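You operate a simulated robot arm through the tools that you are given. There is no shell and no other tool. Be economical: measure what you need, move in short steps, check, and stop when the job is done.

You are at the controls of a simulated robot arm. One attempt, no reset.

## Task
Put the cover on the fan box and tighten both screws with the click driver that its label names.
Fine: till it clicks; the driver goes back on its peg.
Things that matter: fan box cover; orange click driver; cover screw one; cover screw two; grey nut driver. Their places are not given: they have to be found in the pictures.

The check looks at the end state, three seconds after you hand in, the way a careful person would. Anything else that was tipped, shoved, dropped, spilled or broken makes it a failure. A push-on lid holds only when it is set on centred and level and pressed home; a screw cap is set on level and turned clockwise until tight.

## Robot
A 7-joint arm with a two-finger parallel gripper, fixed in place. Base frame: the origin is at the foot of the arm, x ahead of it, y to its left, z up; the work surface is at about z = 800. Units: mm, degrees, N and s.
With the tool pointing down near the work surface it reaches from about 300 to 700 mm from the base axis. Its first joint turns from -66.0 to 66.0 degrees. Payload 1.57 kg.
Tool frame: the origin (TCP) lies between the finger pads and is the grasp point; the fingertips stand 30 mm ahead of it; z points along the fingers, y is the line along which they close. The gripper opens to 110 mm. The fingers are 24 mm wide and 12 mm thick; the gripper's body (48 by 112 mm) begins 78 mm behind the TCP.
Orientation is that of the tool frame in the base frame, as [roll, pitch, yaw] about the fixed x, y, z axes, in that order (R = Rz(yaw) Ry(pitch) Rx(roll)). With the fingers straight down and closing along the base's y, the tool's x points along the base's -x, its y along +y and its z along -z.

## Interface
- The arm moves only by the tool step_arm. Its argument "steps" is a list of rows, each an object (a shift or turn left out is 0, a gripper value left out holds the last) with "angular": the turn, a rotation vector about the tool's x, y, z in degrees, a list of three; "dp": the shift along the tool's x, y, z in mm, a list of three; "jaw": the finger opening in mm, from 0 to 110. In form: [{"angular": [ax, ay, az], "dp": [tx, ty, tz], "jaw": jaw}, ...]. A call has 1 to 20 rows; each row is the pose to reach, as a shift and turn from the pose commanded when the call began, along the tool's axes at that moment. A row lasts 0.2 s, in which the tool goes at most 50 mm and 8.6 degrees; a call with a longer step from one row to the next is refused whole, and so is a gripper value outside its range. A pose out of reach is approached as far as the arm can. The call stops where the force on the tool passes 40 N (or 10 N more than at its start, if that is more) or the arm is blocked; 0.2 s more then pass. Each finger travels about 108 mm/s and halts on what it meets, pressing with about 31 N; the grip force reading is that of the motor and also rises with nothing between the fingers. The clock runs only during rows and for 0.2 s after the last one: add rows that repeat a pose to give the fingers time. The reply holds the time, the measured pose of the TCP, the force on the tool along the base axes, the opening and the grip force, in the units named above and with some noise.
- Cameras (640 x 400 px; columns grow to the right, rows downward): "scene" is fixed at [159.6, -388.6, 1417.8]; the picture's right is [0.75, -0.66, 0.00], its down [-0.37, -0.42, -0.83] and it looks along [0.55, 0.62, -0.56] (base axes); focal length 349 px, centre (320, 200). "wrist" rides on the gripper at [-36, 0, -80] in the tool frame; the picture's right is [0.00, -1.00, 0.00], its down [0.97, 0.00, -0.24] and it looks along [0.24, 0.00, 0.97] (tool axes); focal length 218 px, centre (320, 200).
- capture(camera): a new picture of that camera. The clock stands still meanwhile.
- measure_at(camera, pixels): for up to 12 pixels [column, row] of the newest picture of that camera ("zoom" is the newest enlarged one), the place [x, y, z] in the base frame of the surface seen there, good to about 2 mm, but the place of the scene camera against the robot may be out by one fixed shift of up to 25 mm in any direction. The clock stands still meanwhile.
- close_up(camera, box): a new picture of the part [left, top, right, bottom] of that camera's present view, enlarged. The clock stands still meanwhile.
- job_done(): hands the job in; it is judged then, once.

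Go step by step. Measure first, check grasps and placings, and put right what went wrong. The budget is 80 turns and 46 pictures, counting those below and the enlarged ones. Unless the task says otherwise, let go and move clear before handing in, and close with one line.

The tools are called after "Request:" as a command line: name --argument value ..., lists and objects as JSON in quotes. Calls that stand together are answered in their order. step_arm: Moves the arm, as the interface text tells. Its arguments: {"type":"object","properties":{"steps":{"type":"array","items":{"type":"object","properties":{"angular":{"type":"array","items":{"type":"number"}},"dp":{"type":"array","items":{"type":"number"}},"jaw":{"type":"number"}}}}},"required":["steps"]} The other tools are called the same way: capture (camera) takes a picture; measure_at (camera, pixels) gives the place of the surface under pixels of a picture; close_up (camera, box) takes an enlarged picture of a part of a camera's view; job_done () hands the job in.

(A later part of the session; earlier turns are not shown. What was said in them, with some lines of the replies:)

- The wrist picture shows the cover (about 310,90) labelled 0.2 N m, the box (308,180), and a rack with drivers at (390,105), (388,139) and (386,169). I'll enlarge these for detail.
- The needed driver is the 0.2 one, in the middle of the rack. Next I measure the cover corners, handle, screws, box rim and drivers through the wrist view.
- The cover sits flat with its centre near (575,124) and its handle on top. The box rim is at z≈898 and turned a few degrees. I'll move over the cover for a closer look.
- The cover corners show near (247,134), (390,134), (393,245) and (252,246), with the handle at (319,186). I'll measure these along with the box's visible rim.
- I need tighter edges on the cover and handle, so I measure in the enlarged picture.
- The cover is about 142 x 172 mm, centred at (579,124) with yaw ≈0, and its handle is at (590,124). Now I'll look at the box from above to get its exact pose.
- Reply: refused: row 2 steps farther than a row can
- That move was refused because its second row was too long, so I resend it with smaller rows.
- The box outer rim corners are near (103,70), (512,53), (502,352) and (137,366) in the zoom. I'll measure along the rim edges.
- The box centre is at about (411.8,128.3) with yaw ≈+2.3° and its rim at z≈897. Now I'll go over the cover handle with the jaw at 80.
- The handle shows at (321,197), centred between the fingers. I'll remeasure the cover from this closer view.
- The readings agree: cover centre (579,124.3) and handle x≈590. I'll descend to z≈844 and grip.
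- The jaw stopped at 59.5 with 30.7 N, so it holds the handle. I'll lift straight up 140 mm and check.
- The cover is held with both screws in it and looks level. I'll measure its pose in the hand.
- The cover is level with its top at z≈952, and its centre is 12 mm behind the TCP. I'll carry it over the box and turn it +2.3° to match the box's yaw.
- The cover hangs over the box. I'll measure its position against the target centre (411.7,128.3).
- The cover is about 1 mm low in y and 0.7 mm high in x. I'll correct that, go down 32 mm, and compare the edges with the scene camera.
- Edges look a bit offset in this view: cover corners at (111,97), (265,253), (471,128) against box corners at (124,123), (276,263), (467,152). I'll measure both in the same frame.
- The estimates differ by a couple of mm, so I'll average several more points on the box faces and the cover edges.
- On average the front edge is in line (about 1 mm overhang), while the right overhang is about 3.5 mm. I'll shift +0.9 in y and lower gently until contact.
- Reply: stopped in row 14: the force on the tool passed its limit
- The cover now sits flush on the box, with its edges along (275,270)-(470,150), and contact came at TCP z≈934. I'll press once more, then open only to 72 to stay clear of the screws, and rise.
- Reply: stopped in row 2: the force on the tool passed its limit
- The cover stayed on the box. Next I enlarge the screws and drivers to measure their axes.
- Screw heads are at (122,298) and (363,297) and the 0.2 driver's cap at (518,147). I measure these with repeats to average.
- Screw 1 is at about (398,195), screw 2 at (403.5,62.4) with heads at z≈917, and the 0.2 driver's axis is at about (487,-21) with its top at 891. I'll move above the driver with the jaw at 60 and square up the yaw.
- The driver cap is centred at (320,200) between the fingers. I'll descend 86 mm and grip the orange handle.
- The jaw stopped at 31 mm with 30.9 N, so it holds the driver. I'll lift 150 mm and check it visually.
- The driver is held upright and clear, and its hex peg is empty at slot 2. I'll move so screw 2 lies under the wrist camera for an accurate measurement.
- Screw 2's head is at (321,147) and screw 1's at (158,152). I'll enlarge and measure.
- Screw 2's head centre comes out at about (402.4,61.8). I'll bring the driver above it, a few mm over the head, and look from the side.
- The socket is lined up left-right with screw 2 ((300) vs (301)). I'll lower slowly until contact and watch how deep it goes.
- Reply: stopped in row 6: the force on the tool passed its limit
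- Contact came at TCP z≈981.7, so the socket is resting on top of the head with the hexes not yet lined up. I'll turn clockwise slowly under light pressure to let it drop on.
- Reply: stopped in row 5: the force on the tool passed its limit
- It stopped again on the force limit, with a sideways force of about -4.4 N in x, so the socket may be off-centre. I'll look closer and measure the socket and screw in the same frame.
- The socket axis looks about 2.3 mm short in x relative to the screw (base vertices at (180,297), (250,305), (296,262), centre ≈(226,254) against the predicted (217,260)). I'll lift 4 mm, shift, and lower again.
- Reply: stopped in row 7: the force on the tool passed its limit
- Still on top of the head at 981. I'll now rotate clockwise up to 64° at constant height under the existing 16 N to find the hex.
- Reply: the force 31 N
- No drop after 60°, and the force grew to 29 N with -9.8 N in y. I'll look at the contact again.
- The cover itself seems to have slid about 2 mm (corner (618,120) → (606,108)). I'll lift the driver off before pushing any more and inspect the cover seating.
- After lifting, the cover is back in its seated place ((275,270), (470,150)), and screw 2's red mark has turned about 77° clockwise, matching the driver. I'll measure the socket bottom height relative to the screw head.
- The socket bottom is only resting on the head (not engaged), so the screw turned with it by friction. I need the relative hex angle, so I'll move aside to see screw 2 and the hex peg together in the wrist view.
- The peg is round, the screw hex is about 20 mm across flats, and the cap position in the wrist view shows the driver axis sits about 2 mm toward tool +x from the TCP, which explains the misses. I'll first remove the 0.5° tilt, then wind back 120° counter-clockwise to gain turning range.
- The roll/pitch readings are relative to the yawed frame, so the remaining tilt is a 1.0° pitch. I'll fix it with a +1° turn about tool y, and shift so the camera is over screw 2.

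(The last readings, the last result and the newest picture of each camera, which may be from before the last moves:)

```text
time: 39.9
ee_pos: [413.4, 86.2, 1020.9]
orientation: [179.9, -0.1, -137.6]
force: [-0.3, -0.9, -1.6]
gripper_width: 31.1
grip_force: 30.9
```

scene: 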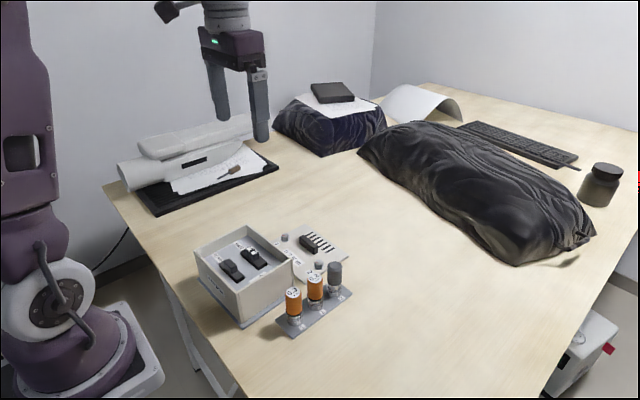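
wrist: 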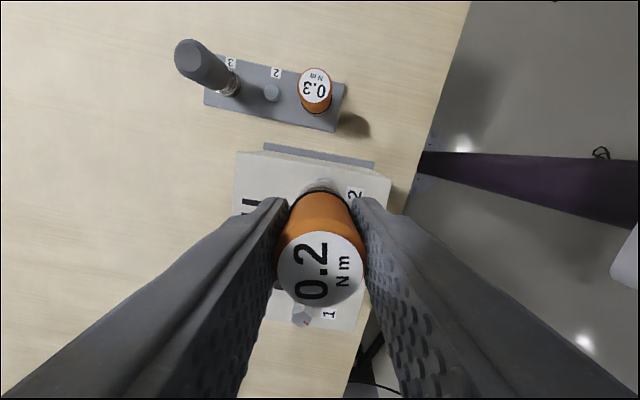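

The tilt is now within 0.1°. I'll move so screw 2 sits just ahead of the driver under the camera and take a close-up.

Request:
step_arm --steps '[{"dp": [26, -5, 0]}, {"dp": [51.8, -10.1, 10]}, {"dp": [51.8, -10.1, 20]}, {"dp": [51.8, -10.1, 20]}, {"dp": [51.8, -10.1, 20]}]'

Request:
close_up --camera "wrist" --box '[240, 110, 400, 210]'

```text
time: 41.1
ee_pos: [380.4, 41.8, 1000.9]
orientation: [-180.0, -0.1, -137.6]
force: [-0.2, -0.5, -1.5]
gripper_width: 30.7
grip_force: 30.6
```

```text
4.00 times, centred on (320, 160) of wrist
```

zoom: 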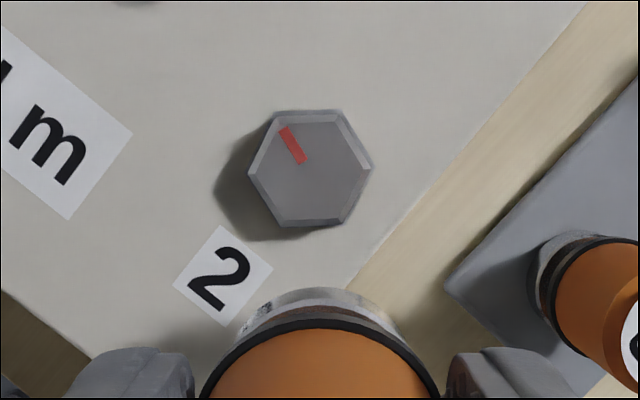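

Screw 2's hex outline is centred at zoom (308.5,168), i.e. tool-frame offset (-31.4,+2.1), and the driver axis is at tool (+2.1,-0.2). I'll shift (-33.5,+2.3) and lower gently.

Request:
step_arm --steps '[{"dp": [-16, 1, 0]}, {"dp": [-33.5, 2.3, 0]}, {"dp": [-33.5, 2.3, 8]}, {"dp": [-33.5, 2.3, 13]}, {"dp": [-33.5, 2.3, 16]}, {"dp": [-33.5, 2.3, 17]}, {"dp": [-33.5, 2.3, 18]}, {"dp": [-33.5, 2.3, 19]}, {"dp": [-33.5, 2.3, 20]}, {"dp": [-33.5, 2.3, 21]}, {"dp": [-33.5, 2.3, 22]}, {"dp": [-33.5, 2.3, 23]}, {"dp": [-33.5, 2.3, 24]}, {"dp": [-33.5, 2.3, 25]}, {"dp": [-33.5, 2.3, 26]}, {"dp": [-33.5, 2.3, 27]}, {"dp": [-33.5, 2.3, 28]}, {"dp": [-33.5, 2.3, 29]}, {"dp": [-33.5, 2.3, 30]}, {"dp": [-33.5, 2.3, 31]}]'

```text
time: 45.3
ee_pos: [404.2, 67.6, 971.6]
orientation: [-180.0, -0.1, -137.6]
force: [-0.4, -0.5, -0.7]
gripper_width: 31.2
grip_force: 31.2
```

The socket went 10 mm past the head top with no force, so it has dropped over the hex. I'll continue down gently to contact and check.

Request:
step_arm --steps '[{"dp": [0, 0, 1]}, {"dp": [0, 0, 2]}, {"dp": [0, 0, 3]}, {"dp": [0, 0, 4]}, {"dp": [0, 0, 5]}, {"dp": [0, 0, 6]}]'

Request:
close_up --camera "scene" --box '[215, 200, 305, 290]'

```text
time: 46.3
ee_pos: [404.8, 67.1, 969.4]
orientation: [-179.9, -0.1, -137.6]
force: [-4.3, 0.8, 14.3]
gripper_width: 31.3
grip_force: 31.4
stopped in row 4: the force on the tool passed its limit (the readings are from after the stop); the commanded pose is now the measured one
```

```text
4.44 times, centred on (260, 245) of scene
```

zoom: 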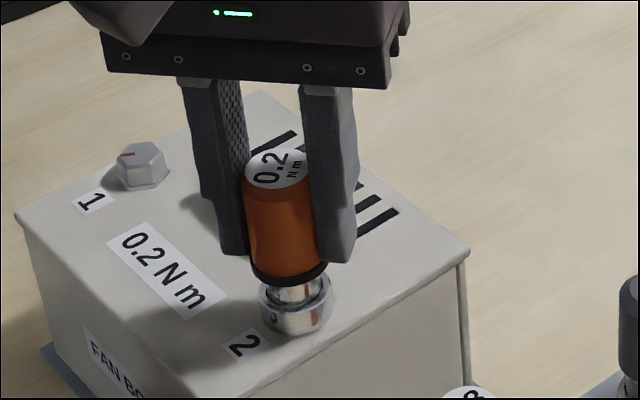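

The socket is now fully over screw 2. I'll ease the push slightly and turn clockwise 152° in small rows.

Request:
step_arm --steps '[{"dp": [0, 0, -0.5], "angular": [0, 0, 0]}, {"dp": [0, 0, -0.5], "angular": [0, 0, 8]}, {"dp": [0, 0, -0.5], "angular": [0, 0, 16]}, {"dp": [0, 0, -0.5], "angular": [0, 0, 24]}, {"dp": [0, 0, -0.5], "angular": [0, 0, 32]}, {"dp": [0, 0, -0.5], "angular": [0, 0, 40]}, {"dp": [0, 0, -0.4], "angular": [0, 0, 48]}, {"dp": [0, 0, -0.4], "angular": [0, 0, 56]}, {"dp": [0, 0, -0.4], "angular": [0, 0, 64]}, {"dp": [0, 0, -0.4], "angular": [0, 0, 72]}, {"dp": [0, 0, -0.4], "angular": [0, 0, 80]}, {"dp": [0, 0, -0.3], "angular": [0, 0, 88]}, {"dp": [0, 0, -0.3], "angular": [0, 0, 96]}, {"dp": [0, 0, -0.3], "angular": [0, 0, 104]}, {"dp": [0, 0, -0.3], "angular": [0, 0, 112]}, {"dp": [0, 0, -0.3], "angular": [0, 0, 120]}, {"dp": [0, 0, -0.3], "angular": [0, 0, 128]}, {"dp": [0, 0, -0.3], "angular": [0, 0, 136]}, {"dp": [0, 0, -0.3], "angular": [0, 0, 144]}]'

```text
time: 49.4
ee_pos: [403.4, 66.0, 969.3]
orientation: [-179.7, 0.1, 116.8]
force: [-4.1, -7.8, 13.2]
gripper_width: 31.5
grip_force: 30.8
stopped in row 15: the force on the tool passed its limit (the readings are from after the stop); the commanded pose is now the measured one
```

It turned about 106° before the sideways force built up, because the driver axis is 2 mm off the TCP and must be circled. I'll re-centre by shifting back, ease off, and read the forces.

Request:
step_arm --steps '[{"dp": [-1.2, 0, -0.3], "angular": [-0.3, 0.1, 0]}, {"dp": [-2.4, 0, -0.6], "angular": [-0.3, 0.1, 0]}, {"dp": [-2.4, 0, -0.6], "angular": [-0.3, 0.1, 0]}]'

Request:
capture --camera "wrist"

```text
time: 50.2
ee_pos: [404.5, 63.5, 969.0]
orientation: [-179.9, 0.0, 116.8]
force: [-12.9, -0.8, 0.7]
gripper_width: 30.9
grip_force: 30.5
```

```text
11 pictures are left
```

wrist: 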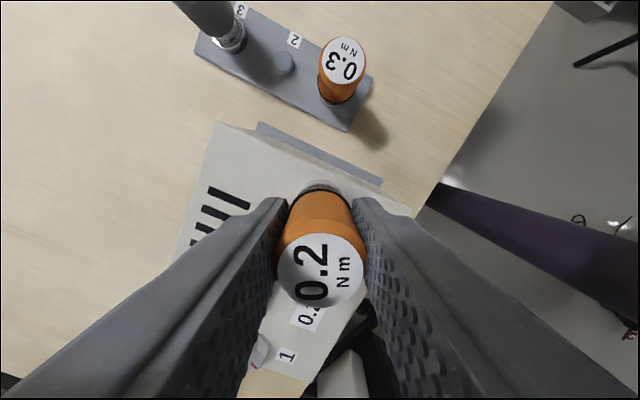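

The cap offset in the hand is unchanged, and the force is now -12.9 N in x only. I'll correct that and continue clockwise with the TCP circling the driver axis.

Request:
step_arm --steps '[{"dp": [0.59, -1.16, 0]}, {"dp": [0.61, -1.48, 0], "angular": [0, 0, 8]}, {"dp": [0.68, -1.79, 0], "angular": [0, 0, 16]}, {"dp": [0.79, -2.1, 0], "angular": [0, 0, 24]}, {"dp": [0.94, -2.38, 0.1], "angular": [0, 0, 32]}, {"dp": [1.13, -2.64, 0.1], "angular": [0, 0, 40]}, {"dp": [1.35, -2.87, 0.1], "angular": [0, 0, 48]}, {"dp": [1.6, -3.07, 0.1], "angular": [0, 0, 56]}, {"dp": [1.88, -3.23, 0.1], "angular": [0, 0, 64]}, {"dp": [2.18, -3.35, 0.2], "angular": [0, 0, 72]}, {"dp": [2.49, -3.43, 0.2], "angular": [0, 0, 80]}]'

```text
time: 52.6
ee_pos: [401.6, 64.9, 969.5]
orientation: [180.0, -0.2, 36.7]
force: [-0.9, -1.5, -1.2]
gripper_width: 30.8
grip_force: 31.3
```

Forces stay near zero with the circling path. I'll continue another 112° clockwise.

Request:
step_arm --steps '[{"dp": [0.02, -0.32, 0], "angular": [0, 0, 8]}, {"dp": [0.09, -0.63, 0.1], "angular": [0, 0, 16]}, {"dp": [0.2, -0.94, 0.1], "angular": [0, 0, 24]}, {"dp": [0.35, -1.22, 0.2], "angular": [0, 0, 32]}, {"dp": [0.54, -1.48, 0.2], "angular": [0, 0, 40]}, {"dp": [0.76, -1.71, 0.3], "angular": [0, 0, 48]}, {"dp": [1.01, -1.91, 0.3], "angular": [0, 0, 56]}, {"dp": [1.29, -2.07, 0.4], "angular": [0, 0, 64]}, {"dp": [1.59, -2.19, 0.4], "angular": [0, 0, 72]}, {"dp": [1.9, -2.27, 0.5], "angular": [0, 0, 80]}, {"dp": [2.22, -2.3, 0.5], "angular": [0, 0, 88]}, {"dp": [2.54, -2.29, 0.6], "angular": [0, 0, 96]}, {"dp": [2.86, -2.23, 0.6], "angular": [0, 0, 104]}, {"dp": [3.16, -2.13, 0.6], "angular": [0, 0, 112]}]'

```text
time: 54.8
ee_pos: [402.3, 65.7, 969.2]
orientation: [-179.8, 0.2, -41.6]
force: [-2.4, 1.7, 10.3]
gripper_width: 30.9
grip_force: 31.3
out of reach, approached as far as the arm can: row 10
stopped in row 11: the force on the tool passed its limit (the readings are from after the stop); the commanded pose is now the measured one
```

The arm reached its wrist limit at yaw -42 after about 260° on this screw, so I must regrip. I'll open the fingers around the standing driver, centre the TCP on the driver axis (+2.3 in tool x), and look.

Request:
step_arm --steps '[{"dp": [0, 0, -0.5]}, {"dp": [0, 0, -0.5], "jaw": 60}, {"dp": [0, 0, -0.5]}, {"dp": [2.2, 0, -0.5], "angular": [-0.2, 0.2, 0]}, {"dp": [2.2, 0, -0.5], "angular": [-0.2, 0.2, 0]}]'

Request:
capture --camera "wrist"

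```text
time: 56.0
ee_pos: [402.7, 64.5, 969.8]
orientation: [-179.8, 0.1, -41.7]
force: [0.7, 1.0, 0.0]
gripper_width: 60.0
grip_force: 0.0
```

```text
10 pictures are left
```

wrist: 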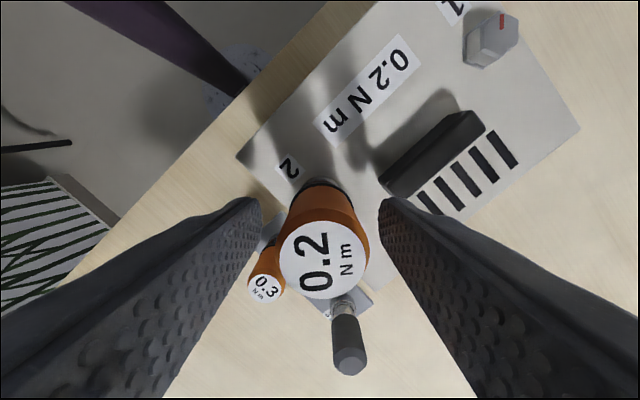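

The driver stands on the screw, and its label shows no slip in the hand. I'll trim the centring (-0.5,-1.2) and rotate the open gripper back counter-clockwise.

Request:
step_arm --steps '[{"dp": [-0.5, -1.2, 0]}, {"dp": [-0.5, -1.2, 0]}]'

Request:
step_arm --steps '[{"angular": [0, 0, -8]}, {"angular": [0, 0, -16]}, {"angular": [0, 0, -24]}, {"angular": [0, 0, -32]}, {"angular": [0, 0, -40]}, {"angular": [0, 0, -48]}, {"angular": [0, 0, -56]}, {"angular": [0, 0, -64]}, {"angular": [0, 0, -72]}, {"angular": [0, 0, -80]}, {"angular": [0, 0, -88]}, {"angular": [0, 0, -96]}, {"angular": [0, 0, -104]}, {"angular": [0, 0, -112]}, {"angular": [0, 0, -120]}, {"angular": [0, 0, -128]}, {"angular": [0, 0, -136]}, {"angular": [0, 0, -144]}, {"angular": [0, 0, -152]}, {"angular": [0, 0, -160]}]'

Request:
step_arm --steps '[{"angular": [0, 0, -8]}, {"angular": [0, 0, -16]}, {"angular": [0, 0, -24]}, {"angular": [0, 0, -32]}, {"angular": [0, 0, -40]}, {"angular": [0, 0, -48]}, {"angular": [0, 0, -56]}, {"angular": [0, 0, -64]}, {"angular": [0, 0, -72]}, {"angular": [0, 0, -80]}, {"angular": [0, 0, -88]}, {"angular": [0, 0, -96]}, {"angular": [0, 0, -104]}, {"angular": [0, 0, -104]}]'

Request:
capture --camera "wrist"

```text
time: 56.6
ee_pos: [403.9, 65.1, 968.1]
orientation: [-179.9, 0.1, -41.6]
force: [0.4, 0.0, 0.5]
gripper_width: 59.9
grip_force: 0.0
```

```text
time: 60.8
ee_pos: [403.8, 65.2, 969.1]
orientation: [179.9, 0.0, 118.4]
force: [1.3, 0.4, -0.9]
gripper_width: 60.1
grip_force: 0.1
```

```text
time: 63.8
ee_pos: [404.4, 66.3, 967.9]
orientation: [179.9, 0.1, -137.6]
force: [0.9, 0.1, 0.2]
gripper_width: 59.9
grip_force: 0.1
```

```text
9 pictures are left
```

wrist: 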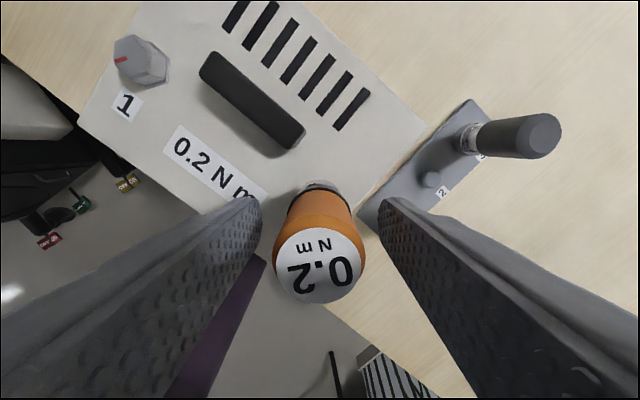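

The driver cap is now at (319.5,266.5), i.e. about 1.6 mm toward tool +x. I'll shift onto it, grip, and read the force.

Request:
step_arm --steps '[{"dp": [1.6, 0, 0]}, {"dp": [1.6, 0, 0], "jaw": 15}, {"dp": [1.6, 0, 0]}, {"dp": [1.6, 0, 0]}]'

Request:
step_arm --steps '[{"angular": [0, 0, 8]}, {"angular": [0, 0, 16]}, {"angular": [0, 0, 24]}, {"angular": [0, 0, 32]}, {"angular": [0, 0, 40]}, {"angular": [0, 0, 48]}, {"angular": [0, 0, 56]}, {"angular": [0, 0, 64]}, {"angular": [0, 0, 72]}, {"angular": [0, 0, 80]}, {"angular": [0, 0, 88]}, {"angular": [0, 0, 96]}]'

```text
time: 64.8
ee_pos: [403.7, 64.2, 969.4]
orientation: [179.9, 0.1, -137.8]
force: [-0.6, -0.4, 1.2]
gripper_width: 30.4
grip_force: 30.9
```

```text
time: 67.4
ee_pos: [403.1, 64.6, 968.8]
orientation: [179.9, -0.1, 126.1]
force: [1.2, -1.3, 3.4]
gripper_width: 30.7
grip_force: 31.6
```

Low forces through 96°. I'll continue another 144° clockwise.

Request:
step_arm --steps '[{"angular": [0, 0, 8]}, {"angular": [0, 0, 16]}, {"angular": [0, 0, 24]}, {"angular": [0, 0, 32]}, {"angular": [0, 0, 40]}, {"angular": [0, 0, 48]}, {"angular": [0, 0, 56]}, {"angular": [0, 0, 64]}, {"angular": [0, 0, 72]}, {"angular": [0, 0, 80]}, {"angular": [0, 0, 88]}, {"angular": [0, 0, 96]}, {"angular": [0, 0, 104]}, {"angular": [0, 0, 112]}, {"angular": [0, 0, 120]}, {"angular": [0, 0, 128]}, {"angular": [0, 0, 136]}, {"angular": [0, 0, 144]}]'

Request:
close_up --camera "scene" --box '[215, 200, 305, 290]'

```text
time: 71.2
ee_pos: [403.9, 65.3, 969.0]
orientation: [-179.9, 0.1, -17.9]
force: [0.3, 0.4, 0.9]
gripper_width: 30.3
grip_force: 31.0
```

```text
4.44 times, centred on (260, 245) of scene
```

zoom: 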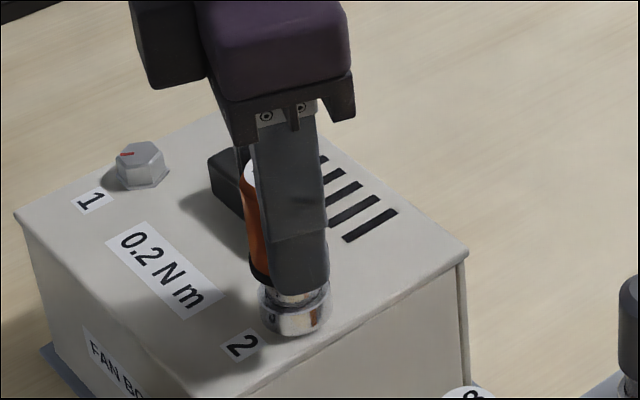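

About 500° of turning so far with no clear torque sign, so I'll lift the driver off and check the screw's red mark against the driver rotation. A free-turning screw would show it at about 288°.

Request:
step_arm --steps '[{"dp": [0, 0, -5]}, {"dp": [0, 0, -15]}, {"dp": [0, 0, -35]}, {"dp": [0, 0, -50]}, {"dp": [0, 0, -50]}]'

Request:
close_up --camera "scene" --box '[220, 210, 300, 290]'

```text
time: 72.4
ee_pos: [403.5, 64.6, 1018.6]
orientation: [-179.9, 0.0, -17.7]
force: [-1.3, 0.2, -1.8]
gripper_width: 30.7
grip_force: 30.7
```

```text
5.00 times, centred on (260, 250) of scene
```

zoom: 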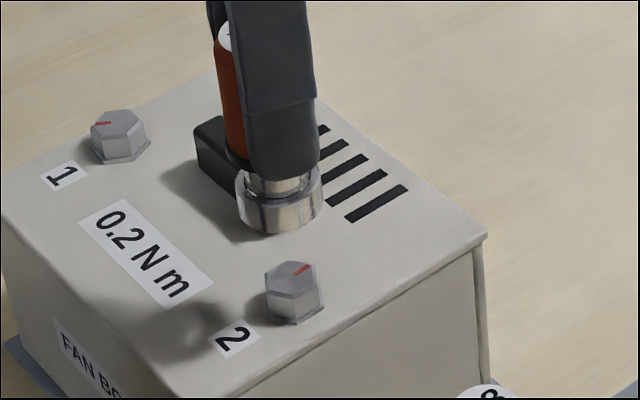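

Screw 2's mark now points to about 2°, roughly 74° short of where free turning would have put it, which suggests it tightened and the clutch slipped. I'll check head heights of both screws and the label in the wrist view to rule out grip slip.

Request:
measure_at --camera "zoom" --pixels '[[285, 279], [293, 284], [290, 270], [302, 278], [280, 274], [112, 128], [122, 132], [117, 118], [128, 124], [108, 133], [340, 270], [150, 190]]'

Request:
capture --camera "wrist"

```text
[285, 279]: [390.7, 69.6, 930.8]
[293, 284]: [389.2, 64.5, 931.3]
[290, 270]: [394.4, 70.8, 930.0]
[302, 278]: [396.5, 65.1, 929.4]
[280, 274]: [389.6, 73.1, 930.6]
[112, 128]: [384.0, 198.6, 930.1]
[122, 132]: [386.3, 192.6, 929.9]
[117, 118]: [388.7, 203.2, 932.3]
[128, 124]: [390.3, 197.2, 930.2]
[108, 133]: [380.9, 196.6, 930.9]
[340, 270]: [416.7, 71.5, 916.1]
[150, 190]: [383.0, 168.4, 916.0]
```

```text
6 pictures are left
```

wrist: 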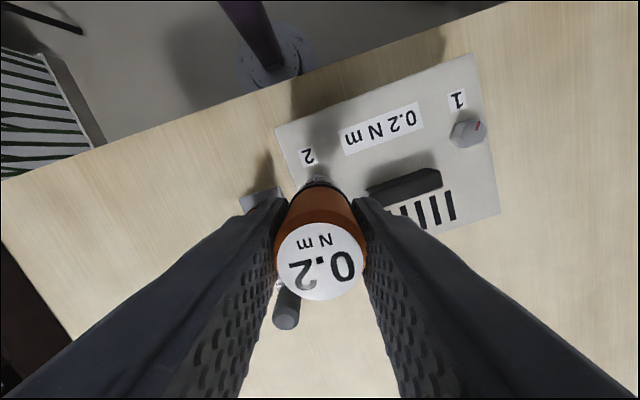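

The label is unchanged in the hand, so the missing 74° was the clutch slipping: screw 2 has clicked. Now for screw 1, I rotate back counter-clockwise and move so both screws show in one wrist view.

Request:
step_arm --steps '[{"angular": [0, 0, -8]}, {"angular": [0, 0, -16]}, {"angular": [0, 0, -24]}, {"angular": [0, 0, -32]}, {"angular": [0, 0, -40]}, {"angular": [0, 0, -48]}, {"angular": [0, 0, -56]}, {"angular": [0, 0, -64]}, {"angular": [0, 0, -72]}, {"angular": [0, 0, -80]}, {"angular": [0, 0, -88]}, {"angular": [0, 0, -96]}, {"angular": [0, 0, -104]}, {"angular": [0, 0, -112]}, {"angular": [0, 0, -120]}, {"angular": [0, 0, -128]}, {"angular": [0, 0, -136]}, {"angular": [0, 0, -144]}, {"angular": [0, 0, -152]}, {"angular": [0, 0, -160]}]'

Request:
step_arm --steps '[{"dp": [15, 11, 0], "angular": [0, 0, -8]}, {"dp": [32, 24, 0], "angular": [0, 0, -16]}, {"dp": [50, 37, 0], "angular": [0, 0, -24]}, {"dp": [68, 50, 0], "angular": [0, 0, -32]}, {"dp": [86, 64, 0], "angular": [0, 0, -40]}, {"dp": [101.9, 75.8, 5], "angular": [0, 0, -48]}, {"dp": [101.9, 75.8, 10], "angular": [0, 0, -53]}, {"dp": [101.9, 75.8, 10], "angular": [0, 0, -53]}, {"dp": [101.9, 75.8, 10], "angular": [0, 0, -53]}]'

Request:
close_up --camera "wrist" --box '[280, 95, 520, 245]'

```text
time: 76.6
ee_pos: [400.8, 64.9, 1019.7]
orientation: [180.0, -0.1, 142.4]
force: [0.4, 0.5, -0.9]
gripper_width: 30.6
grip_force: 31.3
```

```text
time: 78.6
ee_pos: [367.3, 186.6, 1008.6]
orientation: [180.0, 0.1, -164.7]
force: [0.6, 0.3, -1.8]
gripper_width: 30.4
grip_force: 31.3
```

```text
2.67 times, centred on (400, 170) of wrist
```

zoom: 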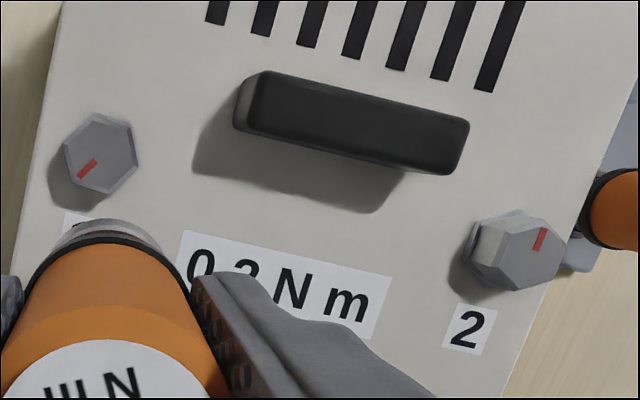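

Both screws are visible: screw 1's hex is centred at zoom (101,154) and needs the socket turned +51° (or -9°) to line up with it. I'll shift over screw 1, rotate 51° counter-clockwise and lower.

Request:
step_arm --steps '[{"dp": [-15, 0.8, 0], "angular": [0, 0, -7.3]}, {"dp": [-29.8, 1.5, 0], "angular": [0, 0, -14.6]}, {"dp": [-29.8, 1.4, 0], "angular": [0, 0, -22]}, {"dp": [-29.9, 1.3, 0], "angular": [0, 0, -30]}, {"dp": [-29.9, 1.2, 0], "angular": [0, 0, -37]}, {"dp": [-29.9, 1.1, 4], "angular": [0, 0, -44]}, {"dp": [-29.9, 1.1, 10], "angular": [0, 0, -51]}, {"dp": [-29.9, 1.1, 16], "angular": [0, 0, -51]}, {"dp": [-29.9, 1.1, 20], "angular": [0, 0, -51]}, {"dp": [-29.9, 1.1, 23], "angular": [0, 0, -51]}, {"dp": [-29.9, 1.1, 25], "angular": [0, 0, -51]}, {"dp": [-29.9, 1.1, 26], "angular": [0, 0, -51]}, {"dp": [-29.9, 1.1, 27], "angular": [0, 0, -51]}, {"dp": [-29.9, 1.1, 28], "angular": [0, 0, -51]}, {"dp": [-29.9, 1.1, 29], "angular": [0, 0, -51]}, {"dp": [-29.9, 1.1, 30], "angular": [0, 0, -51]}, {"dp": [-29.9, 1.1, 32], "angular": [0, 0, -51]}, {"dp": [-29.9, 1.1, 34], "angular": [0, 0, -51]}, {"dp": [-29.9, 1.1, 36], "angular": [0, 0, -51]}, {"dp": [-29.9, 1.1, 37.5], "angular": [0, 0, -51]}]'

```text
time: 82.8
ee_pos: [397.1, 195.5, 971.2]
orientation: [179.9, 0.1, -113.8]
force: [0.0, 0.8, -1.8]
gripper_width: 30.3
grip_force: 31.0
```

The socket dropped over screw 1 at the first try (z 971, no force). I'll lower 1.5 mm and turn clockwise 152°.

Request:
step_arm --steps '[{"dp": [0, 0, 1.5]}, {"dp": [0, 0.1, 1.5], "angular": [0, 0, 8]}, {"dp": [0, 0.2, 1.5], "angular": [0, 0, 16]}, {"dp": [-0.1, 0.3, 1.5], "angular": [0, 0, 24]}, {"dp": [-0.1, 0.37, 1.5], "angular": [0, 0, 32]}, {"dp": [-0.16, 0.45, 1.5], "angular": [0, 0, 40]}, {"dp": [-0.23, 0.52, 1.5], "angular": [0, 0, 48]}, {"dp": [-0.31, 0.58, 1.5], "angular": [0, 0, 56]}, {"dp": [-0.39, 0.63, 1.5], "angular": [0, 0, 64]}, {"dp": [-0.48, 0.67, 1.5], "angular": [0, 0, 72]}, {"dp": [-0.58, 0.69, 1.5], "angular": [0, 0, 80]}, {"dp": [-0.68, 0.7, 1.5], "angular": [0, 0, 88]}, {"dp": [-0.77, 0.7, 1.5], "angular": [0, 0, 96]}, {"dp": [-0.87, 0.68, 1.5], "angular": [0, 0, 104]}, {"dp": [-0.96, 0.65, 1.5], "angular": [0, 0, 112]}, {"dp": [-1.05, 0.61, 1.5], "angular": [0, 0, 120]}, {"dp": [-1.13, 0.55, 1.5], "angular": [0, 0, 128]}, {"dp": [-1.2, 0.49, 1.5], "angular": [0, 0, 136]}, {"dp": [-1.27, 0.41, 1.5], "angular": [0, 0, 144]}]'

```text
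time: 86.8
ee_pos: [396.8, 197.2, 970.5]
orientation: [179.9, -0.2, 102.1]
force: [-0.3, -0.2, -1.3]
gripper_width: 30.7
grip_force: 31.3
```

Forces are near zero. I'll continue 120° more, staying short of the wrist limit.

Request:
step_arm --steps '[{"dp": [0, 0.1, 0], "angular": [0, 0, 8]}, {"dp": [0, 0.2, 0], "angular": [0, 0, 16]}, {"dp": [-0.1, 0.3, 0], "angular": [0, 0, 24]}, {"dp": [-0.1, 0.37, 0], "angular": [0, 0, 32]}, {"dp": [-0.16, 0.45, 0], "angular": [0, 0, 40]}, {"dp": [-0.23, 0.52, 0], "angular": [0, 0, 48]}, {"dp": [-0.31, 0.58, 0], "angular": [0, 0, 56]}, {"dp": [-0.39, 0.63, 0], "angular": [0, 0, 64]}, {"dp": [-0.48, 0.67, 0], "angular": [0, 0, 72]}, {"dp": [-0.58, 0.69, 0], "angular": [0, 0, 80]}, {"dp": [-0.68, 0.7, 0], "angular": [0, 0, 88]}, {"dp": [-0.77, 0.7, 0], "angular": [0, 0, 96]}, {"dp": [-0.87, 0.68, 0], "angular": [0, 0, 104]}, {"dp": [-0.96, 0.65, 0], "angular": [0, 0, 112]}, {"dp": [-1.05, 0.61, 0], "angular": [0, 0, 120]}]'

```text
time: 89.2
ee_pos: [400.7, 195.1, 969.5]
orientation: [-179.2, 0.0, 17.3]
force: [-6.9, 1.0, 18.9]
gripper_width: 30.4
grip_force: 31.3
out of reach, approached as far as the arm can: row 11
stopped in row 11: the force on the tool passed its limit (the readings are from after the stop); the commanded pose is now the measured one
```

The wrist limit came at yaw 17 after about 229°. I'll shift back onto the driver axis, remove the 0.8° tilt, then open and rotate back for a second leg.

Request:
step_arm --steps '[{"dp": [-1.5, -1, -0.3], "angular": [-0.4, 0, 0]}, {"dp": [-2.8, -1.5, -0.5], "angular": [-0.8, 0, 0]}, {"dp": [-2.8, -1.5, -0.5], "angular": [-0.8, 0, 0]}]'

```text
time: 89.6
ee_pos: [399.8, 194.8, 968.4]
orientation: [-179.2, 0.2, 17.5]
force: [-6.4, -1.1, 16.1]
gripper_width: 30.3
grip_force: 31.5
out of reach, approached as far as the arm can: row 2
stopped in row 2: the force on the tool passed its limit (the readings are from after the stop); the commanded pose is now the measured one
```

The arm is pinned at the joint limit. I'll open the fingers first, then turn back counter-clockwise while shifting and levelling.

Request:
step_arm --steps '[{"jaw": 60}, {"jaw": 60}, {"angular": [0, 0, -5]}, {"dp": [-1.5, -1, -0.3], "angular": [0, 0, -10]}, {"dp": [-2.5, -1.5, -0.5], "angular": [0, 0, -16]}, {"dp": [-2.5, -1.5, -0.5], "angular": [0, 0, -24]}, {"dp": [-2.5, -1.5, -0.5], "angular": [0, 0, -24]}]'

```text
time: 91.2
ee_pos: [397.4, 195.2, 967.5]
orientation: [-179.1, -0.3, 41.5]
force: [-1.0, 0.2, -0.3]
gripper_width: 60.1
grip_force: 0.1
```

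Free of load now. I'll level the tool and rotate back counter-clockwise about 250° in total.

Request:
step_arm --steps '[{"dp": [0.6, -0.7, -1.5], "angular": [-0.9, -0.3, 0]}, {"dp": [0.6, -0.7, -1.5], "angular": [-0.9, -0.3, 0]}]'

Request:
step_arm --steps '[{"angular": [0, 0, -8]}, {"angular": [0, 0, -16]}, {"angular": [0, 0, -24]}, {"angular": [0, 0, -32]}, {"angular": [0, 0, -40]}, {"angular": [0, 0, -48]}, {"angular": [0, 0, -56]}, {"angular": [0, 0, -64]}, {"angular": [0, 0, -72]}, {"angular": [0, 0, -80]}, {"angular": [0, 0, -88]}, {"angular": [0, 0, -96]}, {"angular": [0, 0, -104]}, {"angular": [0, 0, -112]}, {"angular": [0, 0, -120]}, {"angular": [0, 0, -128]}, {"angular": [0, 0, -136]}, {"angular": [0, 0, -144]}, {"angular": [0, 0, -152]}, {"angular": [0, 0, -160]}]'

Request:
step_arm --steps '[{"angular": [0, 0, -8]}, {"angular": [0, 0, -16]}, {"angular": [0, 0, -24]}, {"angular": [0, 0, -32]}, {"angular": [0, 0, -40]}, {"angular": [0, 0, -48]}, {"angular": [0, 0, -56]}, {"angular": [0, 0, -64]}, {"angular": [0, 0, -72]}, {"angular": [0, 0, -80]}, {"angular": [0, 0, -88]}, {"angular": [0, 0, -96]}, {"angular": [0, 0, -96]}]'

Request:
capture --camera "wrist"

```text
time: 91.8
ee_pos: [397.1, 196.8, 969.7]
orientation: [179.9, 0.0, 41.5]
force: [-0.4, 0.0, 0.3]
gripper_width: 60.2
grip_force: 0.0
```

```text
time: 96.0
ee_pos: [396.4, 196.3, 970.9]
orientation: [-179.9, 0.1, -158.5]
force: [-0.1, -0.1, -0.2]
gripper_width: 60.3
grip_force: 0.1
```

```text
time: 98.8
ee_pos: [397.4, 197.2, 969.7]
orientation: [180.0, -0.3, -62.5]
force: [-0.4, -0.4, -0.2]
gripper_width: 60.1
grip_force: 0.0
```

```text
4 pictures are left
```

wrist: 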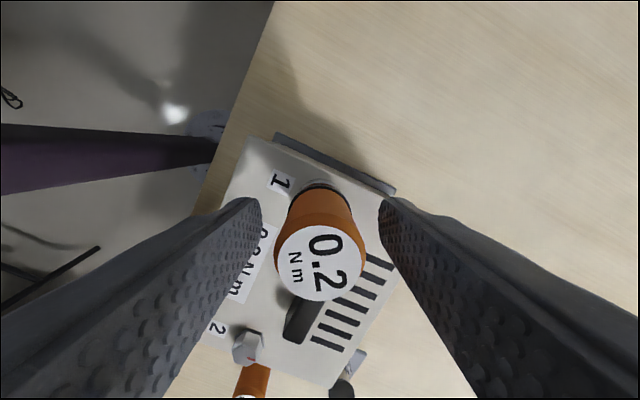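

The cap is centred (320,263), and yaw is 297°, giving ~278° of turn. I'll grip and turn clockwise.

Request:
step_arm --steps '[{"jaw": 15}, {"jaw": 15}, {"jaw": 15}, {"angular": [0, 0, 8]}, {"angular": [0, 0, 16]}, {"angular": [0, 0, 24]}, {"angular": [0, 0, 32]}, {"angular": [0, 0, 40]}, {"angular": [0, 0, 48]}, {"angular": [0, 0, 56]}, {"angular": [0, 0, 64]}, {"angular": [0, 0, 72]}, {"angular": [0, 0, 80]}, {"angular": [0, 0, 88]}, {"angular": [0, 0, 96]}, {"angular": [0, 0, 104]}, {"angular": [0, 0, 112]}, {"angular": [0, 0, 120]}, {"angular": [0, 0, 128]}, {"angular": [0, 0, 136]}]'

Request:
step_arm --steps '[{"angular": [0, 0, 8]}, {"angular": [0, 0, 16]}, {"angular": [0, 0, 24]}, {"angular": [0, 0, 32]}, {"angular": [0, 0, 40]}, {"angular": [0, 0, 48]}, {"angular": [0, 0, 56]}, {"angular": [0, 0, 64]}, {"angular": [0, 0, 72]}, {"angular": [0, 0, 80]}, {"angular": [0, 0, 88]}, {"angular": [0, 0, 96]}, {"angular": [0, 0, 104]}, {"angular": [0, 0, 112]}, {"angular": [0, 0, 120]}, {"angular": [0, 0, 128]}, {"angular": [0, 0, 134]}]'

```text
time: 103.0
ee_pos: [396.8, 197.8, 970.5]
orientation: [180.0, 0.2, 161.3]
force: [0.1, -1.8, 0.3]
gripper_width: 30.6
grip_force: 31.6
```

```text
time: 106.6
ee_pos: [395.4, 198.0, 970.6]
orientation: [179.9, 0.0, 27.3]
force: [-1.8, 0.4, 6.9]
gripper_width: 30.9
grip_force: 31.2
```

About 499° so far on screw 1. Since screw 2 took roughly 507°, I'll do a third regrip leg for a sure click.

Request:
step_arm --steps '[{"dp": [0, 0, -0.5], "jaw": 60}, {"dp": [0, 0, -0.5]}, {"dp": [0, 0, -0.5]}]'

Request:
step_arm --steps '[{"angular": [0, 0, -8]}, {"angular": [0, 0, -16]}, {"angular": [0, 0, -24]}, {"angular": [0, 0, -32]}, {"angular": [0, 0, -40]}, {"angular": [0, 0, -48]}, {"angular": [0, 0, -56]}, {"angular": [0, 0, -64]}, {"angular": [0, 0, -72]}, {"angular": [0, 0, -80]}, {"angular": [0, 0, -88]}, {"angular": [0, 0, -96]}, {"angular": [0, 0, -104]}, {"angular": [0, 0, -112]}, {"angular": [0, 0, -120]}, {"angular": [0, 0, -128]}, {"angular": [0, 0, -136]}, {"angular": [0, 0, -144]}, {"angular": [0, 0, -152]}, {"angular": [0, 0, -152]}]'

Request:
step_arm --steps '[{"jaw": 15}, {"jaw": 15}, {"jaw": 15}]'

Request:
step_arm --steps '[{"angular": [0, 0, 8]}, {"angular": [0, 0, 16]}, {"angular": [0, 0, 24]}, {"angular": [0, 0, 32]}, {"angular": [0, 0, 40]}, {"angular": [0, 0, 48]}, {"angular": [0, 0, 56]}, {"angular": [0, 0, 64]}, {"angular": [0, 0, 72]}, {"angular": [0, 0, 80]}, {"angular": [0, 0, 88]}, {"angular": [0, 0, 96]}, {"angular": [0, 0, 104]}, {"angular": [0, 0, 112]}, {"angular": [0, 0, 120]}, {"angular": [0, 0, 128]}, {"angular": [0, 0, 136]}, {"angular": [0, 0, 144]}, {"angular": [0, 0, 150]}]'

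```text
time: 107.4
ee_pos: [396.7, 197.9, 970.3]
orientation: [180.0, 0.0, 27.4]
force: [0.1, -0.2, 0.1]
gripper_width: 59.9
grip_force: 0.0
```

```text
time: 111.6
ee_pos: [397.6, 195.6, 971.4]
orientation: [-179.9, 0.1, 179.5]
force: [0.1, 0.3, -0.7]
gripper_width: 60.2
grip_force: 0.1
```

```text
time: 112.4
ee_pos: [395.9, 197.7, 970.9]
orientation: [-179.9, 0.1, 179.4]
force: [0.4, 0.9, 2.1]
gripper_width: 30.5
grip_force: 30.9
```

```text
time: 116.4
ee_pos: [396.5, 196.7, 970.2]
orientation: [179.9, -0.1, 29.4]
force: [-1.2, 1.2, 15.4]
gripper_width: 30.5
grip_force: 31.3
```

Total turn on screw 1 is about 649°. I'll lift the driver clear and check screw 1's red mark; a tight screw should show it near 0°, as on screw 2.

Request:
step_arm --steps '[{"dp": [0, 0, -5]}, {"dp": [0, 0, -15]}, {"dp": [0, 0, -35]}, {"dp": [0, 0, -60]}, {"dp": [0, 0, -80]}, {"dp": [0, 0, -80]}]'

Request:
close_up --camera "scene" --box '[210, 205, 300, 295]'

```text
time: 117.8
ee_pos: [406.8, 189.7, 1046.9]
orientation: [-179.9, 0.1, 29.4]
force: [-0.4, -0.1, -2.1]
gripper_width: 30.4
grip_force: 31.1
out of reach, approached as far as the arm can: row 4, 5, 6
```

```text
4.44 times, centred on (255, 250) of scene
```

zoom: 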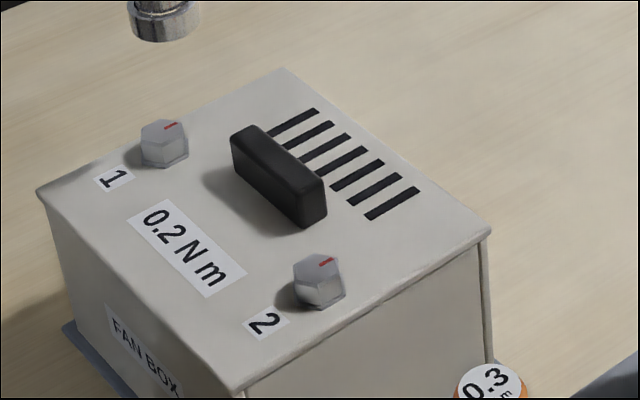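

Both marks now point the same way, so both screws stopped at the same tight point after the clutch slipped. I'll rotate back to a comfortable yaw (90°) before going to the rack.

Request:
step_arm --steps '[{"angular": [0, 0, -8]}, {"angular": [0, 0, -16]}, {"angular": [0, 0, -24]}, {"angular": [0, 0, -32]}, {"angular": [0, 0, -40]}, {"angular": [0, 0, -48]}, {"angular": [0, 0, -56]}, {"angular": [0, 0, -60.6]}, {"angular": [0, 0, -60.6]}]'

```text
time: 119.8
ee_pos: [407.3, 191.3, 1046.8]
orientation: [179.9, 0.1, 90.1]
force: [-0.1, -0.4, -0.7]
gripper_width: 30.4
grip_force: 31.0
```

The pose is clean at yaw 90°. I'll travel to the rack and stop beside the empty peg, low enough for an accurate wrist view.

Request:
step_arm --steps '[{"dp": [-35, 15, 0]}, {"dp": [-75, 32, 0]}, {"dp": [-115, 49, 0]}, {"dp": [-150, 66, 0]}, {"dp": [-181.8, 78.3, 0]}, {"dp": [-181.8, 78.3, 0]}, {"dp": [-181.8, 78.3, 30]}, {"dp": [-181.8, 78.3, 70]}, {"dp": [-181.8, 78.3, 105]}, {"dp": [-181.8, 78.3, 117]}, {"dp": [-181.8, 78.3, 117]}, {"dp": [-181.8, 78.3, 117]}]'

Request:
capture --camera "wrist"

```text
time: 122.4
ee_pos: [486.9, 9.4, 929.6]
orientation: [180.0, 0.1, 89.9]
force: [0.2, 0.3, -1.4]
gripper_width: 30.4
grip_force: 31.0
```

```text
2 pictures are left
```

wrist: 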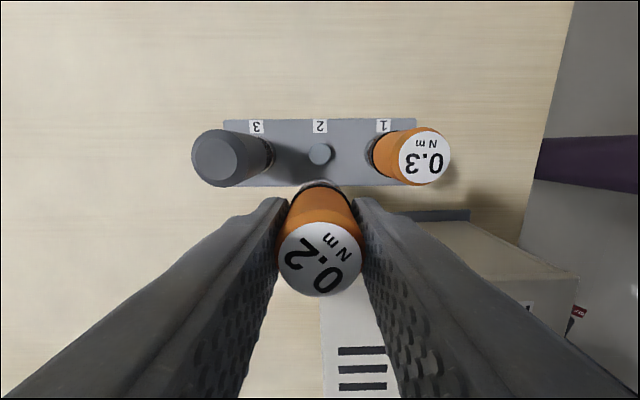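

The peg is at (320,152), straight ahead of the driver. I'll take one enlarged view to pin both the peg and the collar arc precisely.

Request:
close_up --camera "wrist" --box '[270, 132, 370, 194]'

```text
6.40 times, centred on (320, 163) of wrist
```

zoom: 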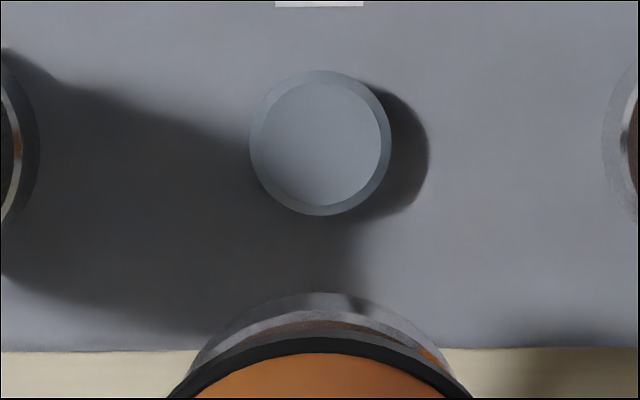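

The peg centre is at zoom (320,143), giving a tool offset of (-28.9,0), and the collar arc puts the driver axis at about -0.6. I'll shift (-28.3,+0.1) and lower onto the peg gently.

Request:
step_arm --steps '[{"dp": [-15, 0.1, 0]}, {"dp": [-28.3, 0.1, 0]}, {"dp": [-28.3, 0.1, 0]}, {"dp": [-28.3, 0.1, 15]}, {"dp": [-28.3, 0.1, 30]}, {"dp": [-28.3, 0.1, 40]}, {"dp": [-28.3, 0.1, 43]}, {"dp": [-28.3, 0.1, 45]}, {"dp": [-28.3, 0.1, 46]}, {"dp": [-28.3, 0.1, 47]}, {"dp": [-28.3, 0.1, 48]}, {"dp": [-28.3, 0.1, 49]}, {"dp": [-28.3, 0.1, 50]}, {"dp": [-28.3, 0.1, 51]}, {"dp": [-28.3, 0.1, 52]}, {"dp": [-28.3, 0.1, 53]}, {"dp": [-28.3, 0.1, 54]}, {"dp": [-28.3, 0.1, 55]}, {"dp": [-28.3, 0.1, 56]}]'

```text
time: 126.5
ee_pos: [486.7, -20.0, 876.2]
orientation: [179.8, 0.0, 90.1]
force: [-2.5, 0.6, 9.7]
gripper_width: 30.9
grip_force: 31.6
stopped in row 19: the force on the tool passed its limit (the readings are from after the stop); the commanded pose is now the measured one
```

It slid down to z≈876, well past the peg top, and stopped on the rack base, so it's seated. I'll open slightly to 38 (clear of neighbours) and rise straight up.

Request:
step_arm --steps '[{"jaw": 38}, {"jaw": 38}, {"jaw": 38}, {"dp": [0, 0, -10]}, {"dp": [0, 0, -25]}, {"dp": [0, 0, -50]}, {"dp": [0, 0, -85]}, {"dp": [0, 0, -125]}, {"dp": [20, -15, -165]}, {"dp": [20, -15, -170]}, {"dp": [20, -15, -170]}]'

Request:
close_up --camera "scene" --box '[190, 200, 370, 345]'

```text
time: 128.9
ee_pos: [471.1, 1.6, 1044.0]
orientation: [179.8, 0.1, 89.9]
force: [0.3, 0.1, -0.1]
gripper_width: 38.2
grip_force: 0.1
```

```text
2.76 times, centred on (280, 272) of scene
```

zoom: 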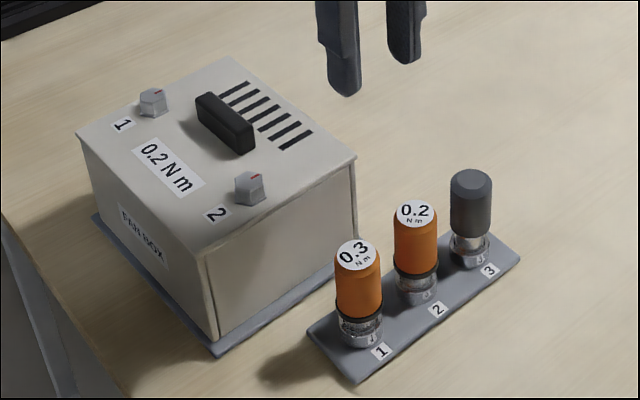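

The last picture shows the cover flush on the box, both screw marks pointing the same way, and the 0.2 driver upright on peg 2 with its neighbours untouched. The gripper is clear, so I'm handing in.

Request:
job_done

```text
The job is handed in.
```

The cover is on the fan box, both screws are tightened with the 0.2 N m click driver, and the driver is back on its peg. I took each click from the screw's red mark stopping while the driver kept turning, as nothing in the readings signals a click.
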